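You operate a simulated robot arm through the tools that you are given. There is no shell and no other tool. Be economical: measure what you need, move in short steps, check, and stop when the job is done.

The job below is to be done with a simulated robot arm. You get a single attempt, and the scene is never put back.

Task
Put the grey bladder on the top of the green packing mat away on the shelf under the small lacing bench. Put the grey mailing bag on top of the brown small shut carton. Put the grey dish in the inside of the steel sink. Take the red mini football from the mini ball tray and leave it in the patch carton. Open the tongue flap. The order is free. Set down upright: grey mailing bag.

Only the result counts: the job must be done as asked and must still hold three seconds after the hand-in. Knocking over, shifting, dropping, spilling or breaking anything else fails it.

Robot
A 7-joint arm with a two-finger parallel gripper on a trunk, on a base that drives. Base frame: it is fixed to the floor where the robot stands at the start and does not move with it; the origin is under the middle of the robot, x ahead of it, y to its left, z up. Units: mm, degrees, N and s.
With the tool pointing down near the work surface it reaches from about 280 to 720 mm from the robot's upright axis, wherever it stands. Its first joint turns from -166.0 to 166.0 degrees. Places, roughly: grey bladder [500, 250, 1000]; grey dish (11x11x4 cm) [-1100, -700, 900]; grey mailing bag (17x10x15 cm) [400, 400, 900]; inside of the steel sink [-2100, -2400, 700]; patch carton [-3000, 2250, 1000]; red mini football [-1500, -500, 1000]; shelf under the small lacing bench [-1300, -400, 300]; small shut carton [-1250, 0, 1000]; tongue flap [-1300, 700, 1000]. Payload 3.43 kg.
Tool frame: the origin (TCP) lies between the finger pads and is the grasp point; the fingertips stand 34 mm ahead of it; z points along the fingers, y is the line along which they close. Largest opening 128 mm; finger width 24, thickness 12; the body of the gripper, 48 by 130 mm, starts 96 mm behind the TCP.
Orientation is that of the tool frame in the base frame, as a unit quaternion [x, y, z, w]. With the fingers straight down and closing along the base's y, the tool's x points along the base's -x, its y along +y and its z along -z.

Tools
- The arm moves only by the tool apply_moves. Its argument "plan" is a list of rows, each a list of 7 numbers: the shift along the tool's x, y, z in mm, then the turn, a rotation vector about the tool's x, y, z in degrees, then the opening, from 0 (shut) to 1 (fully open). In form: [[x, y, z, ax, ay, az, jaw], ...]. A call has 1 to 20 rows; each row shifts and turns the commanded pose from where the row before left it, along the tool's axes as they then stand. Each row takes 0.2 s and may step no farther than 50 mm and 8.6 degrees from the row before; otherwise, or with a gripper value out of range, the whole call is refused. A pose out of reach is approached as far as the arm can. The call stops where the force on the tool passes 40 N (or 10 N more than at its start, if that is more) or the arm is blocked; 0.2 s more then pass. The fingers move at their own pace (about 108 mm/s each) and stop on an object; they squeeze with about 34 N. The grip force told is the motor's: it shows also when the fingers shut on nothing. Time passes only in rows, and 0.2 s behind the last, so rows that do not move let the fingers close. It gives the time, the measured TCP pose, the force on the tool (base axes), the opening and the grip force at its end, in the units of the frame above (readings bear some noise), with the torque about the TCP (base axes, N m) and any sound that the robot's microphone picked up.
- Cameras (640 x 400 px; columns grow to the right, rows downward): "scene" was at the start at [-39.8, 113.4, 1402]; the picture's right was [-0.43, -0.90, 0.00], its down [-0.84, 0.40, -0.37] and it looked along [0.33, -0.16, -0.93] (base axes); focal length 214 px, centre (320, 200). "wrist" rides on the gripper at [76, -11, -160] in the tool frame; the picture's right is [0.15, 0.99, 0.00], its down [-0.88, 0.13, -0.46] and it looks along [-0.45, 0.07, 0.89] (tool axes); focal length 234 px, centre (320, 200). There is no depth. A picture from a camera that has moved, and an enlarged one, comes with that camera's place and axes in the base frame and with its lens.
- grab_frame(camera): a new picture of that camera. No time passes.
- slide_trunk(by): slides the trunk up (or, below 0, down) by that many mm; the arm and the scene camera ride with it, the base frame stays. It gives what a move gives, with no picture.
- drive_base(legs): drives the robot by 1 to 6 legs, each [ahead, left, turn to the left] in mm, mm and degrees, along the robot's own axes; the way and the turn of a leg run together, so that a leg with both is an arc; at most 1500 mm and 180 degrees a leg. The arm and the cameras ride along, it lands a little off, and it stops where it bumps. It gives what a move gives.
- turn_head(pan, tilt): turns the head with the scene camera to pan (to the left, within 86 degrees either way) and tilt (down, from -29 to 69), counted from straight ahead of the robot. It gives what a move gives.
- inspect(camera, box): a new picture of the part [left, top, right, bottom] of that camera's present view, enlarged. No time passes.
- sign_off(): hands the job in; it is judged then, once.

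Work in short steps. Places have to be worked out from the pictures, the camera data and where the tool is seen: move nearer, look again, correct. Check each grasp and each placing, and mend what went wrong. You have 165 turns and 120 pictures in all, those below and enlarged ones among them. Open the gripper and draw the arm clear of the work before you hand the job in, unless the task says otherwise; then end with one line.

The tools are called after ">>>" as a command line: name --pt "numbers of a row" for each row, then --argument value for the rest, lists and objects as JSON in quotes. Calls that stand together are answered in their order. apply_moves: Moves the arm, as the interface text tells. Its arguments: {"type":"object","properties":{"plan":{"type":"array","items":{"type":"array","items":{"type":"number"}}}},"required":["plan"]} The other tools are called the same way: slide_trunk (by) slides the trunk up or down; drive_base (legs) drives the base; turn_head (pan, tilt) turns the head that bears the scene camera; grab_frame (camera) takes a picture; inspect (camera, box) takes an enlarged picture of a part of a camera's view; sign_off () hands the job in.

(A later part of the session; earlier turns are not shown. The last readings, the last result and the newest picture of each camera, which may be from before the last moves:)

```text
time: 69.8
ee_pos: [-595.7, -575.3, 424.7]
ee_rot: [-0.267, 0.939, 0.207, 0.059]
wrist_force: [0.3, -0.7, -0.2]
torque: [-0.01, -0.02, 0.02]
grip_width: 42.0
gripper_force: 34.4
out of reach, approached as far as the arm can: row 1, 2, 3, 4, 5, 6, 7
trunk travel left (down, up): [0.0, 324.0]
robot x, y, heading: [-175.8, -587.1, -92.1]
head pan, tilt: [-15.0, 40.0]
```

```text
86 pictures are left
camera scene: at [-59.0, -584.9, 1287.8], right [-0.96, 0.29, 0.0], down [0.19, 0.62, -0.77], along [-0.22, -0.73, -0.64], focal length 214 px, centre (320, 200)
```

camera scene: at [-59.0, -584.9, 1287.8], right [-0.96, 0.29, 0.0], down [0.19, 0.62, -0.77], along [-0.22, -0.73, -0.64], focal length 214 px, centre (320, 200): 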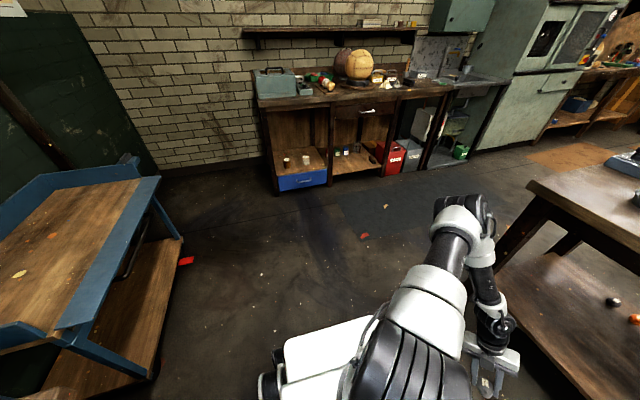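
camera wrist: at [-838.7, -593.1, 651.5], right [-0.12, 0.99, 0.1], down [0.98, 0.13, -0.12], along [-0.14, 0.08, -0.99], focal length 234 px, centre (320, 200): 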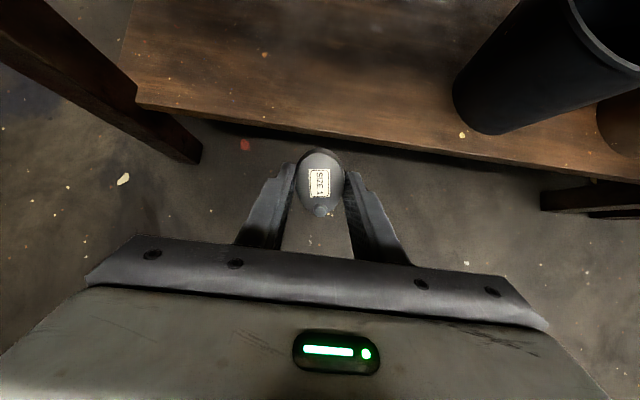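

My best reading of the views is that the shoulder is at z≈950 and the elbow is stuck at a lean of about -60°, a limit of this "flipped" posture. I'll unflip the arm by bringing the upper arm vertical and the forearm above the mast, then circling the tool clockwise. First I straighten the tool and rise, with the head turned outward.

>>> apply_moves --pt "0 0 0 6.8 4.2 0 0.15" --pt "0 0 0 6.8 4.2 0 0.15" --pt "0 0 0 6.8 4.2 0 0.15" --pt "0 0 -48 0 0 0 0.15" --pt "0 0 -48 0 0 0 0.15" --pt "0 0 -48 0 0 0 0.15" --pt "0 0 -48 0 0 0 0.15" --pt "0 0 -48 0 0 0 0.15" --pt "0 0 -48 0 0 0 0.15" --pt "0 0 -48 0 0 0 0.15" --pt "0 0 -48 0 0 0 0.15" --pt "0 0 -48 0 0 0 0.15" --pt "0 0 -48 0 0 0 0.15" --pt "0 0 -48 0 0 0 0.15" --pt "0 0 -48 0 0 0 0.15" --pt "0 0 -48 0 0 0 0.15" --pt "0 0 -48 0 0 0 0.15" --pt "0 0 -48 0 0 0 0.15" --pt "0 0 -48 0 0 0 0.15" --pt "0 0 -48 0 0 0 0.15"

>>> grab_frame --camera "scene"

```text
time: 74.0
ee_pos: [-594.5, -586.0, 1201.8]
ee_rot: [-0.271, 0.963, 0.009, 0.001]
wrist_force: [2.2, 2.3, 0.5]
torque: [-0.29, 0.17, 0.0]
grip_width: 41.9
gripper_force: 34.3
out of reach, approached as far as the arm can: row 20
trunk travel left (down, up): [0.0, 324.0]
robot x, y, heading: [-175.1, -590.5, -91.8]
head pan, tilt: [-15.0, 40.0]
```

```text
85 pictures are left
camera scene: at [-58.3, -583.7, 1287.6], right [-0.96, 0.29, 0.0], down [0.19, 0.61, -0.77], along [-0.22, -0.73, -0.64], focal length 214 px, centre (320, 200)
```

scene: 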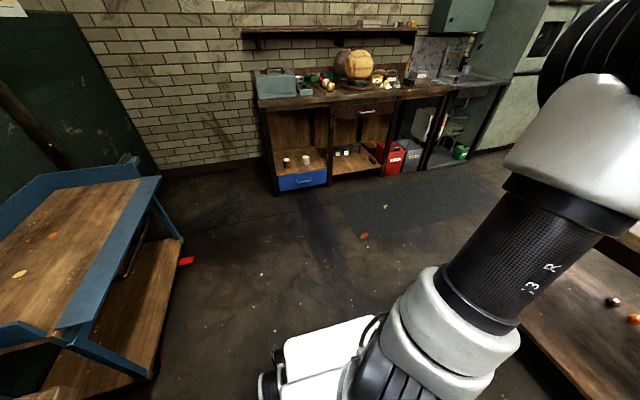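

I start the clockwise circle from here with a short stretch and look.

>>> turn_head --pan 86 --tilt 20

>>> apply_moves --pt "-27 39 0 0 0 6.5 0.15" --pt "-27 39 0 0 0 6.5 0.15" --pt "-27 39 0 0 0 6.5 0.15" --pt "-27 39 0 0 0 6.5 0.15" --pt "-27 39 0 0 0 6.5 0.15" --pt "-27 39 0 0 0 6.5 0.15" --pt "-27 39 0 0 0 6.5 0.15" --pt "-27 39 0 0 0 6.5 0.15" --pt "-27 39 0 0 0 6.5 0.15" --pt "-27 39 0 0 0 6.5 0.15" --pt "-27 39 0 0 0 6.5 0.15" --pt "-27 39 0 0 0 6.5 0.15"

>>> grab_frame --camera "wrist"

```text
time: 75.8
ee_pos: [-596.1, -587.4, 1199.5]
ee_rot: [-0.271, 0.962, 0.009, 0.002]
wrist_force: [0.6, 0.2, -0.6]
torque: [-0.01, 0.02, 0.01]
grip_width: 42.2
gripper_force: 34.1
trunk travel left (down, up): [0.0, 324.0]
robot x, y, heading: [-174.6, -586.7, -92.0]
head pan, tilt: [85.9, 20.0]
```

```text
time: 78.4
ee_pos: [-261.9, -189.5, 1210.9]
ee_rot: [0.395, 0.919, 0.008, -0.003]
wrist_force: [0.0, 0.0, -1.0]
torque: [0.02, -0.04, -0.01]
grip_width: 42.0
gripper_force: 34.1
out of reach, approached as far as the arm can: row 6, 10, 12
trunk travel left (down, up): [0.0, 324.0]
robot x, y, heading: [-177.1, -586.7, -91.9]
head pan, tilt: [85.9, 20.0]
```

```text
84 pictures are left
camera wrist: at [-321.9, -145.0, 1370.4], right [0.61, 0.79, 0.01], down [0.7, -0.56, 0.45], along [0.36, -0.26, -0.89], focal length 234 px, centre (320, 200)
```

wrist: 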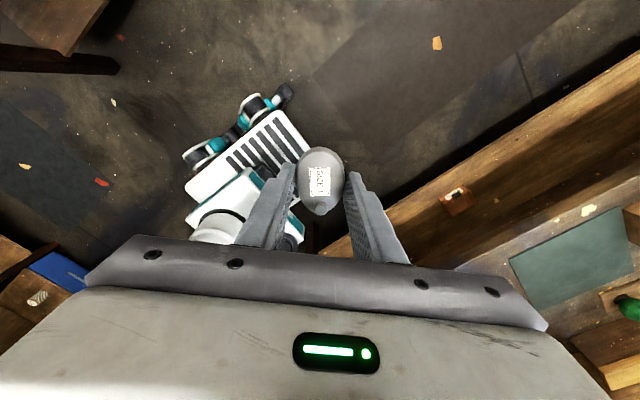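

The tool is now behind the robot. I continue clockwise toward and over the mast, stopping if blocked.

>>> apply_moves --pt "-27 39 0 0 0 6.5 0.15" --pt "-27 39 0 0 0 6.5 0.15" --pt "-27 39 0 0 0 6.5 0.15" --pt "-27 39 0 0 0 6.5 0.15" --pt "-27 39 0 0 0 6.5 0.15" --pt "-27 39 0 0 0 6.5 0.15"

>>> turn_head --pan -86 --tilt 20

>>> grab_frame --camera "scene"

```text
time: 79.8
ee_pos: [3.7, -218.3, 1202.0]
ee_rot: [0.666, 0.746, -0.001, 0.0]
wrist_force: [-0.4, -0.6, -0.7]
torque: [0.05, 0.0, 0.03]
grip_width: 41.9
gripper_force: 34.2
out of reach, approached as far as the arm can: row 4
trunk travel left (down, up): [0.0, 324.0]
robot x, y, heading: [-173.7, -583.6, -91.9]
head pan, tilt: [85.9, 20.0]
```

```text
time: 82.4
ee_pos: [13.4, -224.5, 1203.6]
ee_rot: [0.676, 0.737, 0.001, -0.001]
wrist_force: [0.9, 0.5, 0.7]
torque: [0.0, 0.0, 0.02]
grip_width: 42.0
gripper_force: 34.1
trunk travel left (down, up): [0.0, 324.0]
robot x, y, heading: [-174.7, -585.8, -91.9]
head pan, tilt: [-85.9, 20.0]
```

```text
83 pictures are left
camera scene: at [9.6, -584.7, 1311.7], right [-0.88, -0.48, 0.0], down [-0.2, 0.37, -0.91], along [0.43, -0.8, -0.42], focal length 214 px, centre (320, 200)
```

scene: 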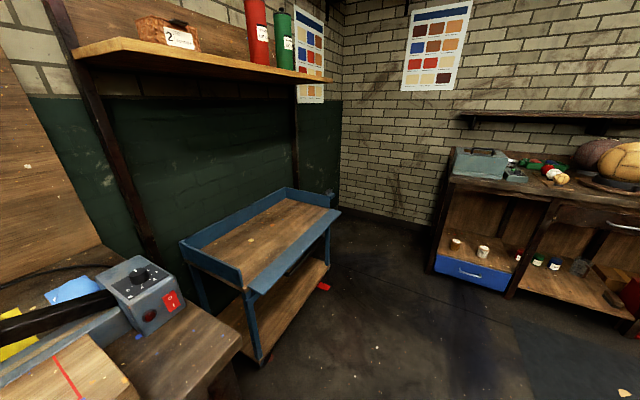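

The head can't swing past about +30°, so the elbow now leans left near the head, which means the shoulder has passed through vertical as wanted. I put the head back and low and continue clockwise, trying to rise a little.

>>> turn_head --pan 86 --tilt 60

>>> apply_moves --pt "0 0 -30 0 0 0 0.15" --pt "-27 39 -10 0 0 6.5 0.15" --pt "-27 39 0 0 0 6.5 0.15" --pt "-27 39 0 0 0 6.5 0.15" --pt "-27 39 0 0 0 6.5 0.15"

>>> grab_frame --camera "scene"

```text
time: 85.0
ee_pos: [14.4, -228.2, 1209.1]
ee_rot: [0.677, 0.736, 0.007, -0.005]
wrist_force: [-0.3, -0.6, -0.1]
torque: [-0.02, 0.03, -0.01]
grip_width: 41.8
gripper_force: 33.9
trunk travel left (down, up): [0.0, 324.0]
robot x, y, heading: [-177.2, -588.4, -91.6]
head pan, tilt: [85.9, 60.0]
```

```text
time: 86.2
ee_pos: [83.2, -260.4, 1183.6]
ee_rot: [0.743, 0.669, -0.026, 0.001]
wrist_force: [0.1, 0.2, -0.4]
torque: [0.01, 0.02, 0.02]
grip_width: 41.9
gripper_force: 34.8
out of reach, approached as far as the arm can: row 1, 2, 5
trunk travel left (down, up): [0.0, 324.0]
robot x, y, heading: [-175.9, -586.0, -91.7]
head pan, tilt: [85.9, 60.0]
stopped in row 5: the arm was blocked; the commanded pose is now the measured one
```

```text
82 pictures are left
camera scene: at [13.4, -537.0, 1253.7], right [-0.58, -0.82, 0.0], down [-0.75, 0.53, -0.4], along [0.32, -0.23, -0.92], focal length 214 px, centre (320, 200)
```

scene: 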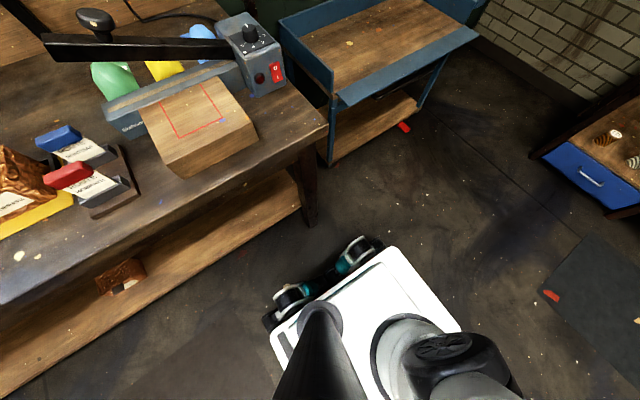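

It's blocked at the mast, but the shoulder has crossed over. I now pull the tool inward behind the robot, so the elbow leans to the right, and check with the camera.

>>> apply_moves --pt "0 0 0 0 0 -6 0.15" --pt "-33 -22 0 0 0 -6 0.15" --pt "-33 -22 0 0 0 -6 0.15" --pt "-33 -22 0 0 0 0 0.15" --pt "-33 -22 0 0 0 0 0.15"

>>> turn_head --pan -86 --tilt 20

>>> grab_frame --camera "scene"

```text
time: 87.1
ee_pos: [14.8, -300.6, 1151.6]
ee_rot: [0.621, 0.777, -0.072, 0.08]
wrist_force: [-0.4, -0.1, -0.3]
torque: [-0.05, 0.02, -0.01]
grip_width: 41.9
gripper_force: 33.8
trunk travel left (down, up): [0.0, 324.0]
robot x, y, heading: [-179.8, -583.7, -91.8]
head pan, tilt: [85.9, 60.0]
stopped in row 4: the arm was blocked; the commanded pose is now the measured one
```

```text
time: 89.7
ee_pos: [13.8, -299.1, 1149.3]
ee_rot: [0.621, 0.776, -0.074, 0.085]
wrist_force: [0.4, -0.5, -1.5]
torque: [0.01, -0.02, -0.03]
grip_width: 41.6
gripper_force: 33.9
trunk travel left (down, up): [0.0, 324.0]
robot x, y, heading: [-176.1, -585.5, -91.9]
head pan, tilt: [-85.9, 20.0]
```

```text
81 pictures are left
camera scene: at [-0.3, -574.1, 1275.8], right [-0.9, -0.43, 0.0], down [-0.33, 0.67, -0.66], along [0.29, -0.6, -0.75], focal length 214 px, centre (320, 200)
```

scene: 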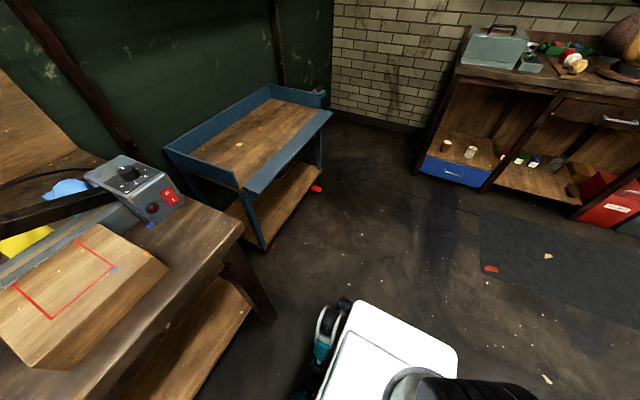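

It's blocked again, with the elbow on the wrong side of the mast. I undo that: outward, upright, and back counter-clockwise to behind the robot.

>>> turn_head --pan 80 --tilt 45

>>> apply_moves --pt "40 20 -5 0 6.5 0 0.15" --pt "40 20 -5 0 6.5 0 0.15" --pt "15 -42 -10 0 0 -6 0.15" --pt "15 -42 -10 0 0 -6 0.15" --pt "15 -42 -10 0 0 0 0.15" --pt "15 -42 -10 0 0 0 0.15" --pt "15 -42 -10 0 0 0 0.15"

>>> turn_head --pan -86 --tilt 20

>>> grab_frame --camera "scene"

```text
time: 92.3
ee_pos: [14.3, -300.0, 1153.4]
ee_rot: [0.619, 0.778, -0.07, 0.08]
wrist_force: [0.1, 0.0, -0.3]
torque: [0.02, 0.0, -0.01]
grip_width: 41.7
gripper_force: 33.9
trunk travel left (down, up): [0.0, 324.0]
robot x, y, heading: [-177.3, -586.1, -91.8]
head pan, tilt: [80.0, 45.0]
```

```text
time: 93.9
ee_pos: [-185.3, -220.5, 1203.7]
ee_rot: [0.541, 0.841, 0.002, -0.01]
wrist_force: [-0.2, 0.2, -0.6]
torque: [-0.01, 0.02, 0.0]
grip_width: 41.9
gripper_force: 34.4
trunk travel left (down, up): [0.0, 324.0]
robot x, y, heading: [-179.5, -588.3, -91.9]
head pan, tilt: [80.0, 45.0]
```

```text
time: 96.4
ee_pos: [-185.4, -221.0, 1204.3]
ee_rot: [0.542, 0.841, 0.003, -0.01]
wrist_force: [-0.3, 0.0, -0.4]
torque: [0.01, 0.01, -0.02]
grip_width: 41.8
gripper_force: 33.9
trunk travel left (down, up): [0.0, 324.0]
robot x, y, heading: [-178.6, -586.6, -92.0]
head pan, tilt: [-85.9, 20.0]
```

```text
80 pictures are left
camera scene: at [-127.4, -507.1, 1319.2], right [-0.04, 1.0, 0.0], down [0.34, 0.01, -0.94], along [-0.94, -0.04, -0.34], focal length 214 px, centre (320, 200)
```

scene: 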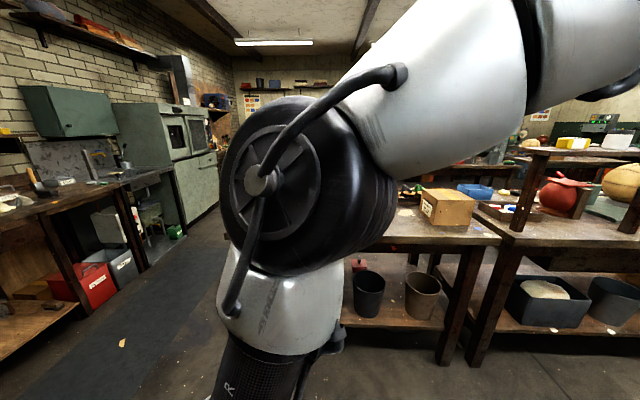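

Now the picture shows the elbow almost straight above the shoulder, leaning slightly right. Next I raise the wrist high while pitching the tool outward, so the forearm can pass well above the mast.

>>> turn_head --pan 80 --tilt 45

>>> apply_moves --pt "0 0 -45 -3.5 7.6 0 0.15" --pt "6 2.7 -44.5 -3.5 7.6 0 0.15" --pt "11.8 5.4 -43 -3.5 7.6 0 0.15" --pt "17.4 8 -40.7 -3.5 7.6 0 0.15" --pt "22.7 10.3 -37.5 -3.5 7.6 0 0.15" --pt "27.4 12.5 -33.4 -3.5 7.6 0 0.15" --pt "31.6 14.4 -28.7 -3.5 7.6 0 0.15" --pt "35 16 -23.3 -3.5 7.6 0 0.15" --pt "37.8 17.2 -17.4 -3.5 7.6 0 0.15" --pt "39.7 18.1 -11.2 0 0 0 0.15" --pt "39.7 18.1 -11.2 0 0 0 0.15" --pt "39.7 18.1 -11.2 0 0 0 0.15"

```text
time: 98.9
ee_pos: [-185.9, -220.6, 1203.2]
ee_rot: [0.541, 0.841, 0.002, -0.01]
wrist_force: [0.1, -0.3, -0.1]
torque: [0.04, -0.05, 0.02]
grip_width: 41.8
gripper_force: 34.2
trunk travel left (down, up): [0.0, 324.0]
robot x, y, heading: [-178.1, -589.8, -91.9]
head pan, tilt: [80.0, 45.0]
```

```text
time: 101.5
ee_pos: [-145.2, -221.0, 1573.5]
ee_rot: [0.43, 0.659, 0.517, -0.336]
wrist_force: [-0.1, 0.9, -0.8]
torque: [0.03, 0.01, 0.01]
grip_width: 42.1
gripper_force: 34.4
out of reach, approached as far as the arm can: row 6, 8, 9, 10, 11, 12
trunk travel left (down, up): [0.0, 324.0]
robot x, y, heading: [-176.3, -587.1, -92.3]
head pan, tilt: [80.0, 45.0]
```

The arm is now nearly straight up with the tool pointing outward above head height. I circle clockwise over the mast.

>>> apply_moves --pt "-19.2 39.9 -6.4 -6.2 -2.74 1.67 0.15" --pt "-19.2 39.9 -6.4 -6.2 -2.74 1.67 0.15" --pt "-19.2 39.9 -6.4 -6.2 -2.74 1.67 0.15" --pt "-19.2 39.9 -6.4 -6.2 -2.74 1.67 0.15" --pt "-19.2 39.9 -6.4 -6.2 -2.74 1.67 0.15" --pt "-19.2 39.9 -6.4 -6.2 -2.74 1.67 0.15" --pt "-19.2 39.9 -6.4 -6.2 -2.74 1.67 0.15" --pt "-19.2 39.9 -6.4 -6.2 -2.74 1.67 0.15"

```text
time: 103.3
ee_pos: [144.7, -407.2, 1570.4]
ee_rot: [0.689, 0.382, 0.614, -0.054]
wrist_force: [-0.4, 0.6, 0.3]
torque: [0.02, 0.0, -0.04]
grip_width: 42.0
gripper_force: 33.4
trunk travel left (down, up): [0.0, 324.0]
robot x, y, heading: [-177.9, -586.7, -91.8]
head pan, tilt: [80.0, 45.0]
```

It passes freely. I continue round to the front.

>>> apply_moves --pt "-19.2 39.9 -6.4 -6.2 -2.74 1.67 0.15" --pt "-19.2 39.9 -6.4 -6.2 -2.74 1.67 0.15" --pt "-19.2 39.9 -6.4 -6.2 -2.74 1.67 0.15" --pt "-19.2 39.9 -6.4 -6.2 -2.74 1.67 0.15" --pt "-19.2 39.9 -6.4 -6.2 -2.74 1.67 0.15" --pt "-19.2 39.9 -6.4 -6.2 -2.74 1.67 0.15" --pt "-19.2 39.9 -6.4 -6.2 -2.74 1.67 0.15" --pt "-19.2 39.9 -6.4 -6.2 -2.74 1.67 0.15" --pt "-19.2 39.9 -6.4 -6.2 -2.74 1.67 0.15" --pt "-19.2 39.9 -6.4 -6.2 -2.74 1.67 0.15" --pt "-19.2 39.9 -6.4 -6.2 -2.74 1.67 0.15" --pt "-19.2 39.9 -6.4 -6.2 -2.74 1.67 0.15" --pt "-19.2 39.9 -6.4 -6.2 -2.74 1.67 0.15" --pt "-19.2 39.9 -6.4 -6.2 -2.74 1.67 0.15"

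>>> turn_head --pan -30 --tilt 20

>>> grab_frame --camera "scene"

```text
time: 106.3
ee_pos: [-43.1, -928.9, 1573.7]
ee_rot: [0.74, -0.268, 0.446, 0.426]
wrist_force: [-0.2, -0.7, -0.4]
torque: [0.01, 0.01, 0.02]
grip_width: 42.0
gripper_force: 33.9
trunk travel left (down, up): [0.0, 324.0]
robot x, y, heading: [-176.6, -588.3, -92.0]
head pan, tilt: [80.0, 45.0]
```

```text
time: 108.2
ee_pos: [-42.5, -928.9, 1575.3]
ee_rot: [0.74, -0.266, 0.447, 0.426]
wrist_force: [1.1, 0.0, 0.0]
torque: [-0.01, 0.0, -0.05]
grip_width: 42.0
gripper_force: 33.6
trunk travel left (down, up): [0.0, 324.0]
robot x, y, heading: [-177.3, -582.9, -91.9]
head pan, tilt: [-30.0, 20.0]
```

```text
79 pictures are left
camera scene: at [-45.8, -594.9, 1311.3], right [-0.99, 0.12, 0.0], down [0.05, 0.42, -0.91], along [-0.11, -0.9, -0.42], focal length 214 px, centre (320, 200)
```

scene: 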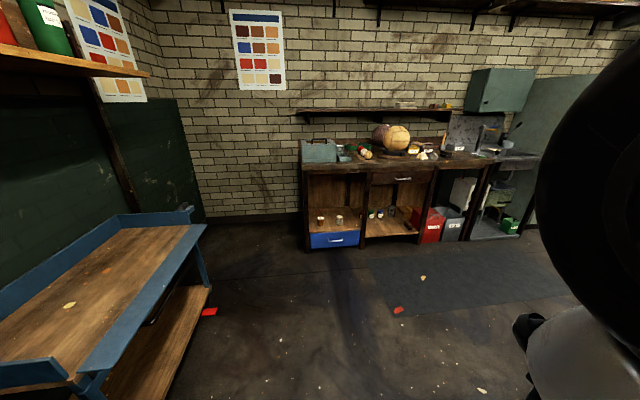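

The tool is at the front now, past the mast. I bring it down in front while unpitching and extending.

>>> apply_moves --pt "-19.2 39.9 -6.4 -6.2 -2.74 1.67 0.15" --pt "-19.2 39.9 -6.4 -6.2 -2.74 1.67 0.15" --pt "-19.2 39.9 -6.4 -6.2 -2.74 1.67 0.15" --pt "-32 -14.6 24.3 3.5 -7.6 0 0.15" --pt "-28.5 -13 29.1 3.5 -7.6 0 0.15" --pt "-24.3 -11.1 33.4 3.5 -7.6 0 0.15" --pt "-19.6 -8.9 36.9 3.5 -7.6 0 0.15" --pt "-14.5 -6.6 39.6 3.5 -7.6 0 0.15" --pt "-9.1 -4.2 41.6 3.5 -7.6 0 0.15" --pt "-3.5 -1.6 42.6 3.5 -7.6 0 0.15" --pt "2.3 1 42.6 3.5 -7.6 0 0.15" --pt "7.9 3.6 41.8 3.5 -7.6 0 0.15" --pt "13.7 6.2 40 0 0 0 0.15" --pt "13.7 6.2 40 0 0 0 0.15"

>>> turn_head --pan -20 --tilt 35

>>> grab_frame --camera "scene"

```text
time: 111.2
ee_pos: [-149.2, -1083.9, 1152.3]
ee_rot: [0.865, -0.5, 0.033, 0.034]
wrist_force: [0.6, 0.1, -0.3]
torque: [-0.01, 0.03, -0.01]
grip_width: 42.0
gripper_force: 34.1
out of reach, approached as far as the arm can: row 10, 11, 12
trunk travel left (down, up): [0.0, 324.0]
robot x, y, heading: [-177.9, -587.3, -91.7]
head pan, tilt: [-30.0, 20.0]
```

```text
time: 112.0
ee_pos: [-150.4, -1083.2, 1152.8]
ee_rot: [0.865, -0.499, 0.033, 0.033]
wrist_force: [-0.1, -0.4, 0.4]
torque: [0.01, -0.01, -0.01]
grip_width: 42.0
gripper_force: 34.0
trunk travel left (down, up): [0.0, 324.0]
robot x, y, heading: [-176.2, -589.1, -92.1]
head pan, tilt: [-20.0, 35.0]
```

```text
78 pictures are left
camera scene: at [-67.2, -585.2, 1295.4], right [-0.93, 0.37, 0.0], down [0.21, 0.53, -0.82], along [-0.31, -0.76, -0.57], focal length 214 px, centre (320, 200)
```

scene: 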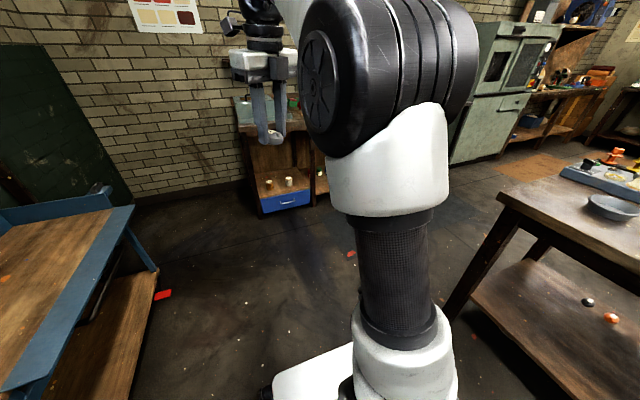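

The arm is now in its normal posture out front. I turn the robot to face the shelf, then test the low pitched reach.

>>> drive_base --legs '[[0, 0, -88]]'

>>> apply_moves --pt "0 0 45 0 0 0 0.15" --pt "0 0 45 0 0 0 0.15" --pt "0 0 45 0 0 0 0.15" --pt "0 0 45 0 0 0 0.15" --pt "0 0 45 0 0 0 0.15" --pt "0 0 45 0 0 0 0.15" --pt "0 0 45 0 0 0 0.15" --pt "0 0 45 0 0 0 0.15" --pt "0 0 45 0 0 0 0.15" --pt "0 0 45 0 0 0 0.15" --pt "0 0 45 0 0 0 0.15" --pt "0 0 45 0 0 0 0.15" --pt "0 0 45 0 0 0 0.15" --pt "0 0 45 0 0 0 0.15" --pt "0 0 45 0 0 0 0.15" --pt "0 0 45 0 0 0 0.15"

>>> grab_frame --camera "scene"

```text
time: 116.2
ee_pos: [-671.1, -645.5, 1152.8]
ee_rot: [-0.289, 0.956, -0.001, -0.047]
wrist_force: [-0.5, -0.1, -1.3]
torque: [0.01, -0.02, -0.01]
grip_width: 41.9
gripper_force: 34.2
trunk travel left (down, up): [0.0, 324.0]
robot x, y, heading: [-179.2, -584.6, -178.3]
head pan, tilt: [-20.0, 35.0]
```

```text
time: 119.5
ee_pos: [-734.1, -669.2, 434.3]
ee_rot: [-0.289, 0.956, -0.001, -0.047]
wrist_force: [0.2, 0.3, 0.4]
torque: [0.04, 0.0, -0.02]
grip_width: 41.8
gripper_force: 33.8
trunk travel left (down, up): [0.0, 324.0]
robot x, y, heading: [-175.8, -587.5, -178.2]
head pan, tilt: [-20.0, 35.0]
```

```text
77 pictures are left
camera scene: at [-166.3, -698.4, 1295.4], right [0.31, 0.95, 0.0], down [0.54, -0.18, -0.82], along [-0.78, 0.26, -0.57], focal length 214 px, centre (320, 200)
```

scene: 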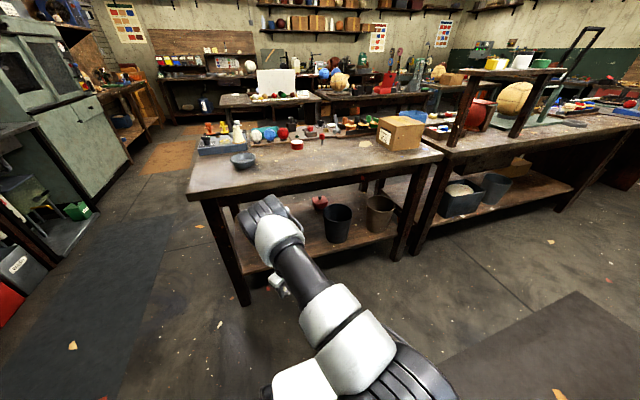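

The low reach works now, at z=434 with no limit. I align the tool with the shelf, pitch it, and lower to release height before going in.

>>> apply_moves --pt "0 0 0 0 0 8.4 0.15" --pt "0 0 0 0 0 8.4 0.15" --pt "0 0 0 0 0 8.4 0.15" --pt "0 0 0 0 0 8.4 0.15" --pt "0 0 0 0 7.5 0 0.15" --pt "0 0 0 0 7.5 0 0.15" --pt "0 0 0 0 7.5 0 0.15" --pt "0 0 0 0 7.5 0 0.15" --pt "-17 0 24 0 0 0 0.15" --pt "-17 0 24 0 0 0 0.15" --pt "-17 0 24 0 0 0 0.15"

>>> grab_frame --camera "wrist"

```text
time: 122.0
ee_pos: [-733.9, -668.8, 348.2]
ee_rot: [0.004, 0.953, -0.014, -0.303]
wrist_force: [-1.1, -0.3, -0.3]
torque: [-0.01, 0.03, -0.04]
grip_width: 41.9
gripper_force: 34.0
trunk travel left (down, up): [0.0, 324.0]
robot x, y, heading: [-177.4, -586.0, -178.1]
head pan, tilt: [-20.0, 35.0]
```

```text
76 pictures are left
camera wrist: at [-704.8, -674.7, 523.4], right [-0.12, 0.99, 0.06], down [0.98, 0.13, -0.14], along [-0.14, 0.04, -0.99], focal length 234 px, centre (320, 200)
```

wrist: 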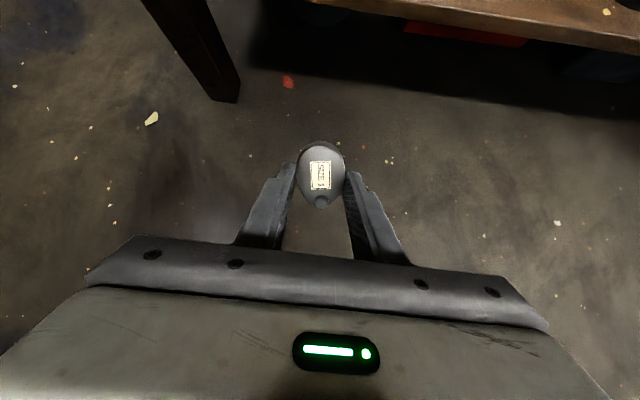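

Height 348 is reached easily. I extend the arm outward so the elbow stays clear of the bench edge, and check.

>>> apply_moves --pt "35.1 0 24.9 0 0 0 0.15" --pt "35.1 0 24.9 0 0 0 0.15" --pt "35.1 0 24.9 0 0 0 0.15"

>>> turn_head --pan -20 --tilt 45

>>> grab_frame --camera "scene"

```text
time: 122.8
ee_pos: [-865.1, -670.0, 348.5]
ee_rot: [0.003, 0.954, -0.015, -0.301]
wrist_force: [-0.8, -0.3, -0.2]
torque: [0.0, 0.01, -0.01]
grip_width: 42.1
gripper_force: 34.3
trunk travel left (down, up): [0.0, 324.0]
robot x, y, heading: [-178.1, -588.0, -178.1]
head pan, tilt: [-20.0, 35.0]
```

```text
time: 123.5
ee_pos: [-865.5, -671.3, 348.3]
ee_rot: [0.003, 0.953, -0.014, -0.302]
wrist_force: [-0.2, 0.7, -0.4]
torque: [0.01, -0.02, 0.02]
grip_width: 41.7
gripper_force: 33.9
trunk travel left (down, up): [0.0, 324.0]
robot x, y, heading: [-179.1, -589.7, -178.1]
head pan, tilt: [-20.0, 45.0]
```

```text
75 pictures are left
camera scene: at [-160.2, -700.6, 1280.6], right [0.31, 0.95, 0.0], down [0.67, -0.22, -0.71], along [-0.67, 0.22, -0.71], focal length 214 px, centre (320, 200)
```

scene: 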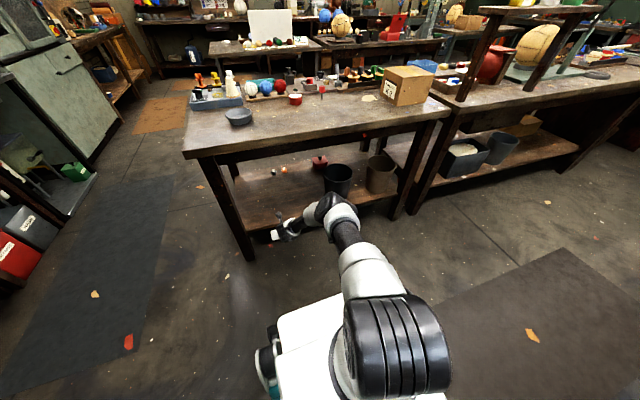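

The elbow stays far from the bench edge. I drive 240 mm forward to bring the tool over the shelf.

>>> drive_base --legs '[[240, 0, 0]]'

>>> grab_frame --camera "wrist"

>>> grab_frame --camera "scene"

```text
time: 125.2
ee_pos: [-1105.5, -673.3, 348.1]
ee_rot: [0.005, 0.953, -0.014, -0.302]
wrist_force: [0.3, 0.6, -0.2]
torque: [0.05, 0.02, 0.01]
grip_width: 42.2
gripper_force: 33.5
trunk travel left (down, up): [0.0, 324.0]
robot x, y, heading: [-417.3, -594.5, -178.4]
head pan, tilt: [-20.0, 45.0]
```

```text
74 pictures are left
camera wrist: at [-1076.3, -680.4, 523.0], right [-0.12, 0.99, 0.06], down [0.98, 0.12, -0.14], along [-0.14, 0.04, -0.99], focal length 234 px, centre (320, 200)
```

wrist: 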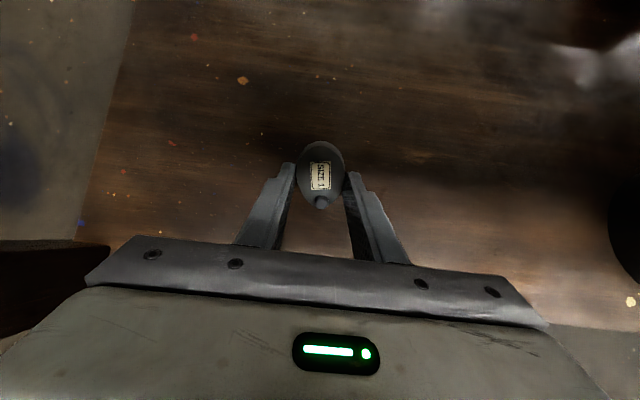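

```text
73 pictures are left
camera scene: at [-401.1, -707.7, 1280.5], right [0.32, 0.95, 0.0], down [0.67, -0.22, -0.71], along [-0.67, 0.22, -0.71], focal length 214 px, centre (320, 200)
```

scene: 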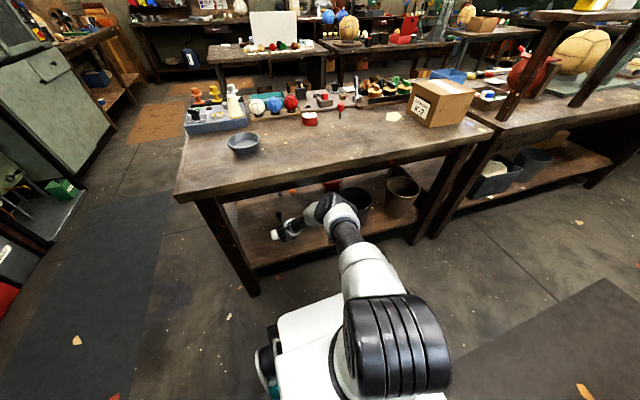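

The tool is over the shelf. I lower gently.

>>> apply_moves --pt "-4.6 0 6.5 0 0 0 0.15" --pt "-4.6 0 6.5 0 0 0 0.15" --pt "-4.6 0 6.5 0 0 0 0.15" --pt "-2.9 0 4.1 0 0 0 0.15"

>>> grab_frame --camera "wrist"

```text
time: 126.2
ee_pos: [-1106.7, -675.9, 319.9]
ee_rot: [0.006, 0.953, -0.014, -0.302]
wrist_force: [-0.1, -0.8, -0.8]
torque: [-0.02, -0.03, -0.02]
grip_width: 41.9
gripper_force: 32.9
trunk travel left (down, up): [0.0, 324.0]
robot x, y, heading: [-415.7, -595.2, -178.3]
head pan, tilt: [-20.0, 45.0]
```

```text
72 pictures are left
camera wrist: at [-1076.4, -682.0, 494.2], right [-0.12, 0.99, 0.05], down [0.98, 0.12, -0.14], along [-0.14, 0.04, -0.99], focal length 234 px, centre (320, 200)
```

wrist: 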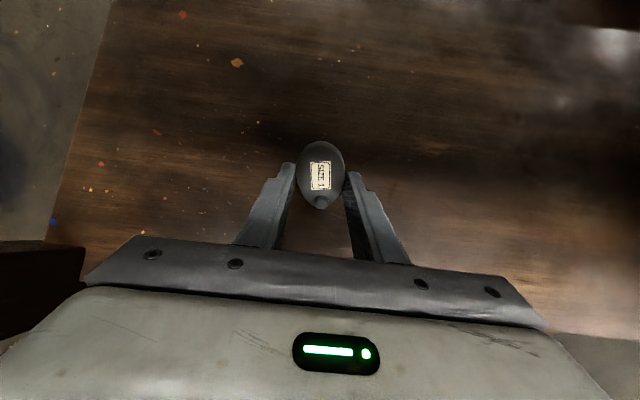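

I creep down to touch.

>>> apply_moves --pt "-1.7 0 2.4 0 0 0 0.15" --pt "-1.7 0 2.4 0 0 0 0.15" --pt "-1.7 0 2.4 0 0 0 0.15"

```text
time: 127.0
ee_pos: [-1107.6, -674.5, 313.9]
ee_rot: [0.006, 0.953, -0.014, -0.304]
wrist_force: [14.6, 1.3, 26.2]
torque: [0.17, -0.6, -0.07]
grip_width: 41.9
gripper_force: 34.3
trunk travel left (down, up): [0.0, 324.0]
robot x, y, heading: [-418.9, -593.7, -178.3]
head pan, tilt: [-20.0, 45.0]
```

Contact is felt. I back off 1–2 mm, open, and draw back and up.

>>> apply_moves --pt "1 0 -1.4 0 0 0 0.3" --pt "0 0 0 0 0 0 0.42" --pt "0 0 0 0 0 0 0.6" --pt "0 0 0 0 0 0 0.75" --pt "0 0 -20 0 0 0 0.75" --pt "0 0 -40 0 0 0 0.75" --pt "0 0 -40 0 0 0 0.75"

>>> grab_frame --camera "wrist"

```text
time: 128.7
ee_pos: [-1047.4, -671.6, 395.6]
ee_rot: [0.005, 0.953, -0.015, -0.302]
wrist_force: [-0.9, -0.1, -1.1]
torque: [0.04, 0.01, 0.02]
grip_width: 95.7
gripper_force: 0.1
trunk travel left (down, up): [0.0, 324.0]
robot x, y, heading: [-413.7, -595.0, -178.4]
head pan, tilt: [-20.0, 45.0]
```

```text
71 pictures are left
camera wrist: at [-1018.0, -679.0, 569.8], right [-0.12, 0.99, 0.05], down [0.98, 0.12, -0.14], along [-0.14, 0.04, -0.99], focal length 234 px, centre (320, 200)
```

wrist: 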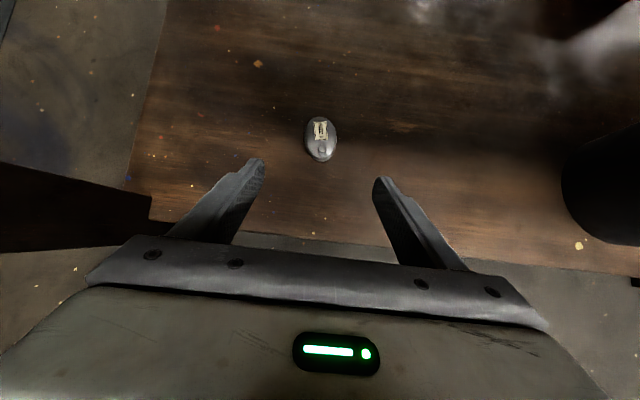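

The bladder lies well on the shelf. I back the robot out, then raise and straighten the tool.

>>> drive_base --legs '[[-300, 0, 0]]'

>>> apply_moves --pt "0 0 -40 0 -8 0 1" --pt "0 0 -40 0 -8 0 1" --pt "0 0 -40 0 -8 0 1" --pt "0 0 -45 0 -8 0 1" --pt "0 0 -45 0 -3 0 1" --pt "0 0 -48 0 0 0 1" --pt "0 0 -48 0 0 0 1" --pt "0 0 -48 0 0 0 1" --pt "0 0 -48 0 0 0 1" --pt "0 0 -48 0 0 0 1" --pt "0 0 -48 0 0 0 1" --pt "0 0 -48 0 0 0 1" --pt "0 0 -48 0 0 0 1" --pt "0 0 -48 0 0 0 1" --pt "0 0 -48 0 0 0 1"

>>> slide_trunk --by 150

>>> grab_frame --camera "scene"

```text
time: 130.7
ee_pos: [-747.2, -665.8, 394.5]
ee_rot: [0.004, 0.953, -0.015, -0.301]
wrist_force: [0.8, -0.9, 0.2]
torque: [0.0, 0.04, -0.02]
grip_width: 96.0
gripper_force: 0.1
trunk travel left (down, up): [0.0, 324.0]
robot x, y, heading: [-118.1, -586.8, -178.1]
head pan, tilt: [-20.0, 45.0]
```

```text
time: 133.9
ee_pos: [-680.4, -645.7, 1068.0]
ee_rot: [-0.001, 1.0, -0.015, -0.001]
wrist_force: [-0.4, 0.0, -0.7]
torque: [0.0, -0.02, 0.0]
grip_width: 128.1
gripper_force: 0.0
trunk travel left (down, up): [0.0, 324.0]
robot x, y, heading: [-114.2, -583.4, -178.4]
head pan, tilt: [-20.0, 45.0]
```

```text
time: 135.7
ee_pos: [-681.6, -645.6, 1217.1]
ee_rot: [0.001, 1.0, -0.015, -0.002]
wrist_force: [-0.8, -0.3, -0.2]
torque: [0.0, -0.01, -0.03]
grip_width: 127.8
gripper_force: 0.1
trunk travel left (down, up): [-150.0, 174.0]
robot x, y, heading: [-114.6, -583.8, -178.3]
head pan, tilt: [-20.0, 45.0]
```

```text
70 pictures are left
camera scene: at [-100.4, -699.1, 1430.5], right [0.31, 0.95, 0.0], down [0.67, -0.22, -0.71], along [-0.67, 0.22, -0.71], focal length 214 px, centre (320, 200)
```

scene: 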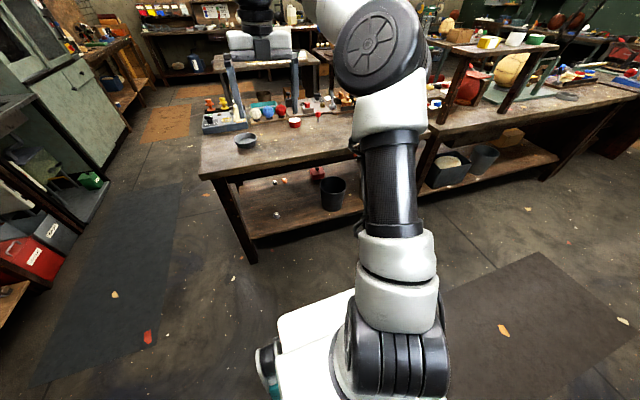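

Next is the dish, at about (-1143, -759). I drive up to the bench with the tool above it.

>>> drive_base --legs '[[420, 80, 0]]'

>>> grab_frame --camera "wrist"

```text
time: 138.3
ee_pos: [-1103.6, -733.3, 1218.2]
ee_rot: [0.002, 1.0, -0.015, 0.0]
wrist_force: [-0.3, -0.8, -0.1]
torque: [-0.03, 0.0, 0.04]
grip_width: 127.7
gripper_force: 0.0
trunk travel left (down, up): [-150.0, 174.0]
robot x, y, heading: [-541.1, -672.8, -178.6]
head pan, tilt: [-20.0, 45.0]
```

```text
69 pictures are left
camera wrist: at [-1178.8, -739.5, 1378.1], right [-0.14, 0.99, -0.03], down [0.88, 0.14, 0.45], along [0.45, 0.04, -0.89], focal length 234 px, centre (320, 200)
```

wrist: 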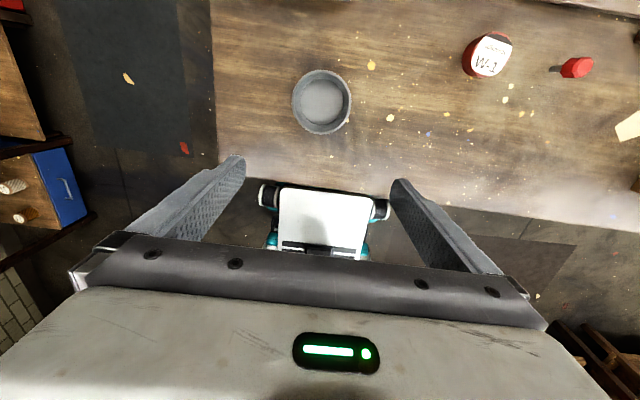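

The dish centre is at about (-1145, -746), 113 mm across. I'll pinch its +y rim, so I descend over that rim with the fingers part open.

>>> apply_moves --pt "7 7 43 0 0 0 0.4" --pt "7 7 43 0 0 0 0.4" --pt "7 7 43 0 0 0 0.4" --pt "7 7 43 0 0 0 0.4" --pt "7 7 43 0 0 0 0.4" --pt "6 5 43 0 0 0 0.4"

>>> grab_frame --camera "wrist"

```text
time: 139.7
ee_pos: [-1144.4, -702.1, 961.6]
ee_rot: [0.003, 1.0, -0.015, -0.002]
wrist_force: [-0.1, 0.2, 0.2]
torque: [0.0, 0.02, -0.03]
grip_width: 51.3
gripper_force: 0.0
trunk travel left (down, up): [-150.0, 174.0]
robot x, y, heading: [-539.7, -678.0, -178.6]
head pan, tilt: [-20.0, 45.0]
```

```text
68 pictures are left
camera wrist: at [-1219.9, -708.7, 1121.1], right [-0.14, 0.99, -0.03], down [0.88, 0.14, 0.45], along [0.45, 0.04, -0.89], focal length 234 px, centre (320, 200)
```

wrist: 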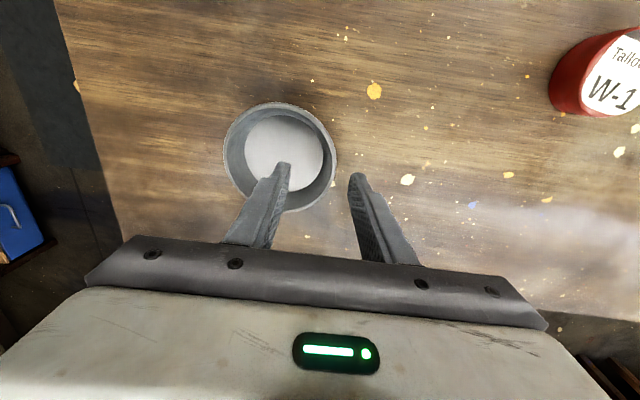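

The rim is at y≈-691. I shift 10 mm and descend to straddle it, then close.

>>> apply_moves --pt "2 10 0 0 0 0 0.4" --pt "2 0 30 0 0 0 0.4" --pt "0 0 17 0 0 0 0.4"

>>> grab_frame --camera "wrist"

```text
time: 140.5
ee_pos: [-1148.9, -692.7, 913.0]
ee_rot: [0.002, 1.0, -0.015, -0.002]
wrist_force: [-0.4, -0.2, -0.1]
torque: [0.01, 0.01, -0.01]
grip_width: 51.4
gripper_force: 0.1
trunk travel left (down, up): [-150.0, 174.0]
robot x, y, heading: [-539.7, -676.2, -178.7]
head pan, tilt: [-20.0, 45.0]
```

```text
67 pictures are left
camera wrist: at [-1224.7, -698.7, 1072.6], right [-0.14, 0.99, -0.03], down [0.88, 0.14, 0.45], along [0.45, 0.04, -0.89], focal length 234 px, centre (320, 200)
```

wrist: 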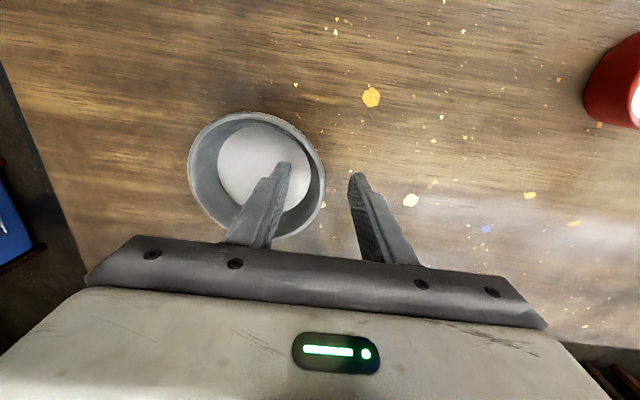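

The fingers straddle the rim. I lower 6 mm more and close.

>>> apply_moves --pt "0 2 6 0 0 0 0.4" --pt "0 0 0 0 0 0 0.0" --pt "0 0 0 0 0 0 0.0" --pt "0 0 0 0 0 0 0.0"

>>> apply_moves --pt "0 0 -20 0 0 0 0" --pt "0 0 -40 0 0 0 0" --pt "0 0 -40 0 0 0 0" --pt "0 0 -45 0 0 0 0" --pt "0 0 -45 0 0 0 0" --pt "0 0 -45 0 0 0 0"

>>> grab_frame --camera "wrist"

```text
time: 141.5
ee_pos: [-1149.9, -690.5, 907.2]
ee_rot: [0.003, 1.0, -0.015, -0.003]
wrist_force: [-1.8, -0.6, 7.5]
torque: [-0.73, 0.32, -0.31]
grip_width: 6.4
gripper_force: 34.3
trunk travel left (down, up): [-150.0, 174.0]
robot x, y, heading: [-539.0, -678.3, -178.4]
head pan, tilt: [-20.0, 45.0]
```

```text
time: 142.9
ee_pos: [-1148.7, -681.9, 1140.5]
ee_rot: [0.003, 1.0, -0.015, -0.002]
wrist_force: [0.1, 0.6, -1.7]
torque: [0.06, 0.01, -0.01]
grip_width: 2.5
gripper_force: 33.9
trunk travel left (down, up): [-150.0, 174.0]
robot x, y, heading: [-539.8, -671.7, -178.4]
head pan, tilt: [-20.0, 45.0]
```

```text
66 pictures are left
camera wrist: at [-1224.8, -688.8, 1301.0], right [-0.14, 0.99, -0.03], down [0.88, 0.14, 0.45], along [0.45, 0.04, -0.89], focal length 234 px, centre (320, 200)
```

wrist: 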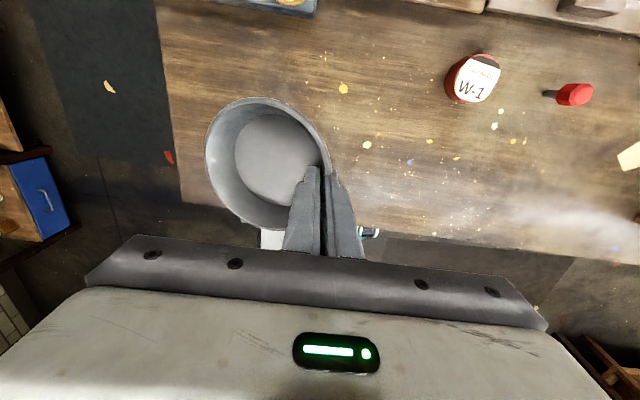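

The dish is held by its rim. I back off, turn left toward the sink side, and look.

>>> drive_base --legs '[[-300, 0, 0], [0, 0, 45]]'

>>> turn_head --pan 10 --tilt 15

>>> grab_frame --camera "scene"

```text
time: 147.0
ee_pos: [-672.8, -1102.3, 1140.9]
ee_rot: [-0.378, 0.926, -0.014, 0.005]
wrist_force: [0.0, -0.3, -2.4]
torque: [0.02, 0.06, -0.01]
grip_width: 2.4
gripper_force: 34.4
trunk travel left (down, up): [-150.0, 174.0]
robot x, y, heading: [-240.2, -670.0, -133.8]
head pan, tilt: [-20.0, 45.0]
```

```text
time: 148.0
ee_pos: [-671.9, -1103.9, 1141.5]
ee_rot: [-0.378, 0.926, -0.014, 0.005]
wrist_force: [0.7, -0.2, -1.4]
torque: [0.08, 0.08, 0.03]
grip_width: 2.1
gripper_force: 34.3
trunk travel left (down, up): [-150.0, 174.0]
robot x, y, heading: [-241.2, -666.0, -133.8]
head pan, tilt: [10.0, 15.0]
```

```text
65 pictures are left
camera scene: at [-132.8, -780.5, 1477.3], right [-0.83, 0.56, 0.0], down [0.14, 0.22, -0.97], along [-0.54, -0.8, -0.26], focal length 214 px, centre (320, 200)
```

scene: 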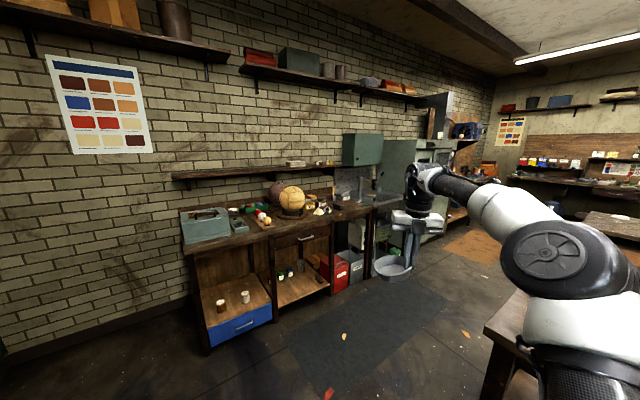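

The counter's front is near y≈-2224 and the sink is farther right. I turn to face the wall, advance into the aisle, and strafe along it.

>>> drive_base --legs '[[0, 0, 44], [690, 0, 0], [0, -1400, 0]]'

>>> turn_head --pan -20 --tilt 30

>>> grab_frame --camera "scene"

```text
time: 167.0
ee_pos: [-1626.4, -1989.0, 1139.2]
ee_rot: [-0.7, 0.714, -0.011, 0.01]
wrist_force: [0.4, -0.1, -1.5]
torque: [-0.02, 0.1, 0.02]
grip_width: 2.3
gripper_force: 34.2
trunk travel left (down, up): [-150.0, 174.0]
robot x, y, heading: [-1623.1, -1379.7, -89.5]
head pan, tilt: [10.0, 15.0]
```

```text
time: 167.9
ee_pos: [-1627.2, -1988.6, 1140.9]
ee_rot: [-0.7, 0.714, -0.012, 0.009]
wrist_force: [0.5, 0.3, -2.6]
torque: [0.02, 0.11, 0.0]
grip_width: 2.3
gripper_force: 34.3
trunk travel left (down, up): [-150.0, 174.0]
robot x, y, heading: [-1626.3, -1373.7, -89.6]
head pan, tilt: [-20.0, 30.0]
```

```text
64 pictures are left
camera scene: at [-1515.6, -1375.0, 1453.2], right [-0.94, 0.33, 0.0], down [0.17, 0.47, -0.87], along [-0.29, -0.82, -0.5], focal length 214 px, centre (320, 200)
```

scene: 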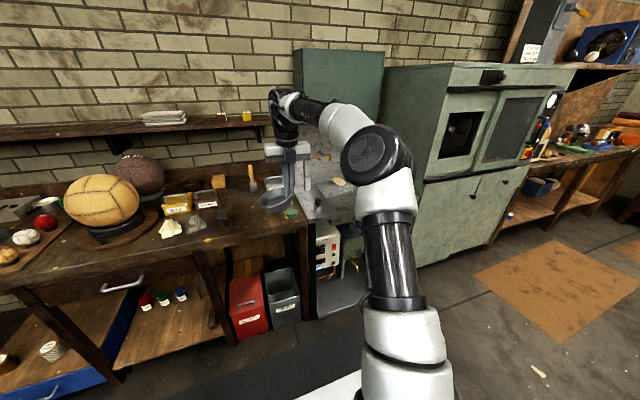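

The sink lies just right of the counter, near x≈-1980. I strafe over in front of it and advance partway.

>>> drive_base --legs '[[0, -370, 0], [180, 0, 0]]'

>>> turn_head --pan -15 --tilt 30

>>> grab_frame --camera "scene"

>>> grab_frame --camera "wrist"

```text
time: 173.2
ee_pos: [-2001.1, -2169.8, 1140.7]
ee_rot: [-0.698, 0.716, -0.011, 0.01]
wrist_force: [-0.8, -0.6, -1.7]
torque: [-0.01, 0.08, 0.0]
grip_width: 2.3
gripper_force: 33.9
trunk travel left (down, up): [-150.0, 174.0]
robot x, y, heading: [-1991.8, -1557.5, -89.9]
head pan, tilt: [-20.0, 30.0]
```

```text
time: 173.8
ee_pos: [-2000.7, -2170.6, 1139.8]
ee_rot: [-0.697, 0.717, -0.011, 0.009]
wrist_force: [0.0, -0.2, -3.0]
torque: [0.03, 0.06, 0.05]
grip_width: 2.2
gripper_force: 34.2
trunk travel left (down, up): [-150.0, 174.0]
robot x, y, heading: [-1996.1, -1557.6, -89.9]
head pan, tilt: [-15.0, 30.0]
```

```text
63 pictures are left
camera scene: at [-1878.4, -1558.9, 1453.1], right [-0.97, 0.26, 0.0], down [0.13, 0.48, -0.87], along [-0.22, -0.84, -0.5], focal length 214 px, centre (320, 200)
```

scene: 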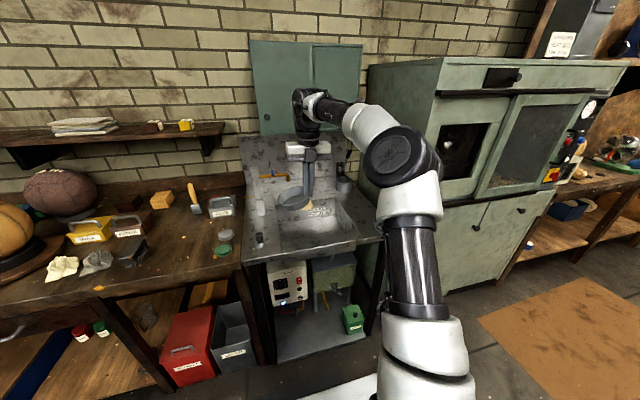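

```text
62 pictures are left
camera wrist: at [-1996.5, -2245.5, 1300.4], right [-0.99, -0.12, -0.03], down [-0.12, 0.89, 0.45], along [-0.03, 0.45, -0.89], focal length 234 px, centre (320, 200)
```

wrist: 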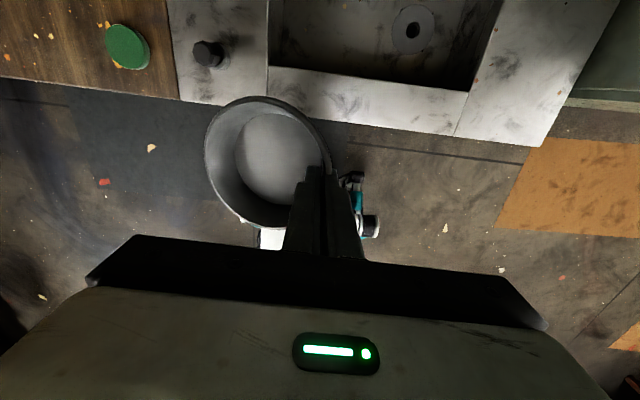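

The basin spans roughly x -1894..-2256 with its front edge at y≈-2260. I zoom to check the tap.

>>> inspect --camera "scene" --box '[220, 110, 400, 270]'

```text
2.50 times, centred on (310, 190) of scene
camera zoom: at [-1878.4, -1558.9, 1453.1], right [-0.97, 0.26, 0.0], down [0.13, 0.48, -0.87], along [-0.22, -0.84, -0.5], focal length 536 px, centre (345, 225)
```

zoom: 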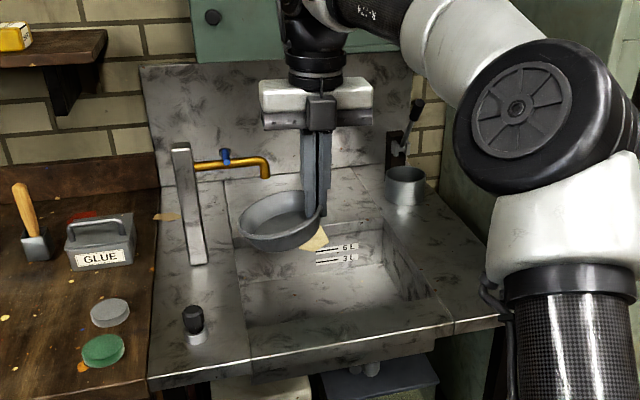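

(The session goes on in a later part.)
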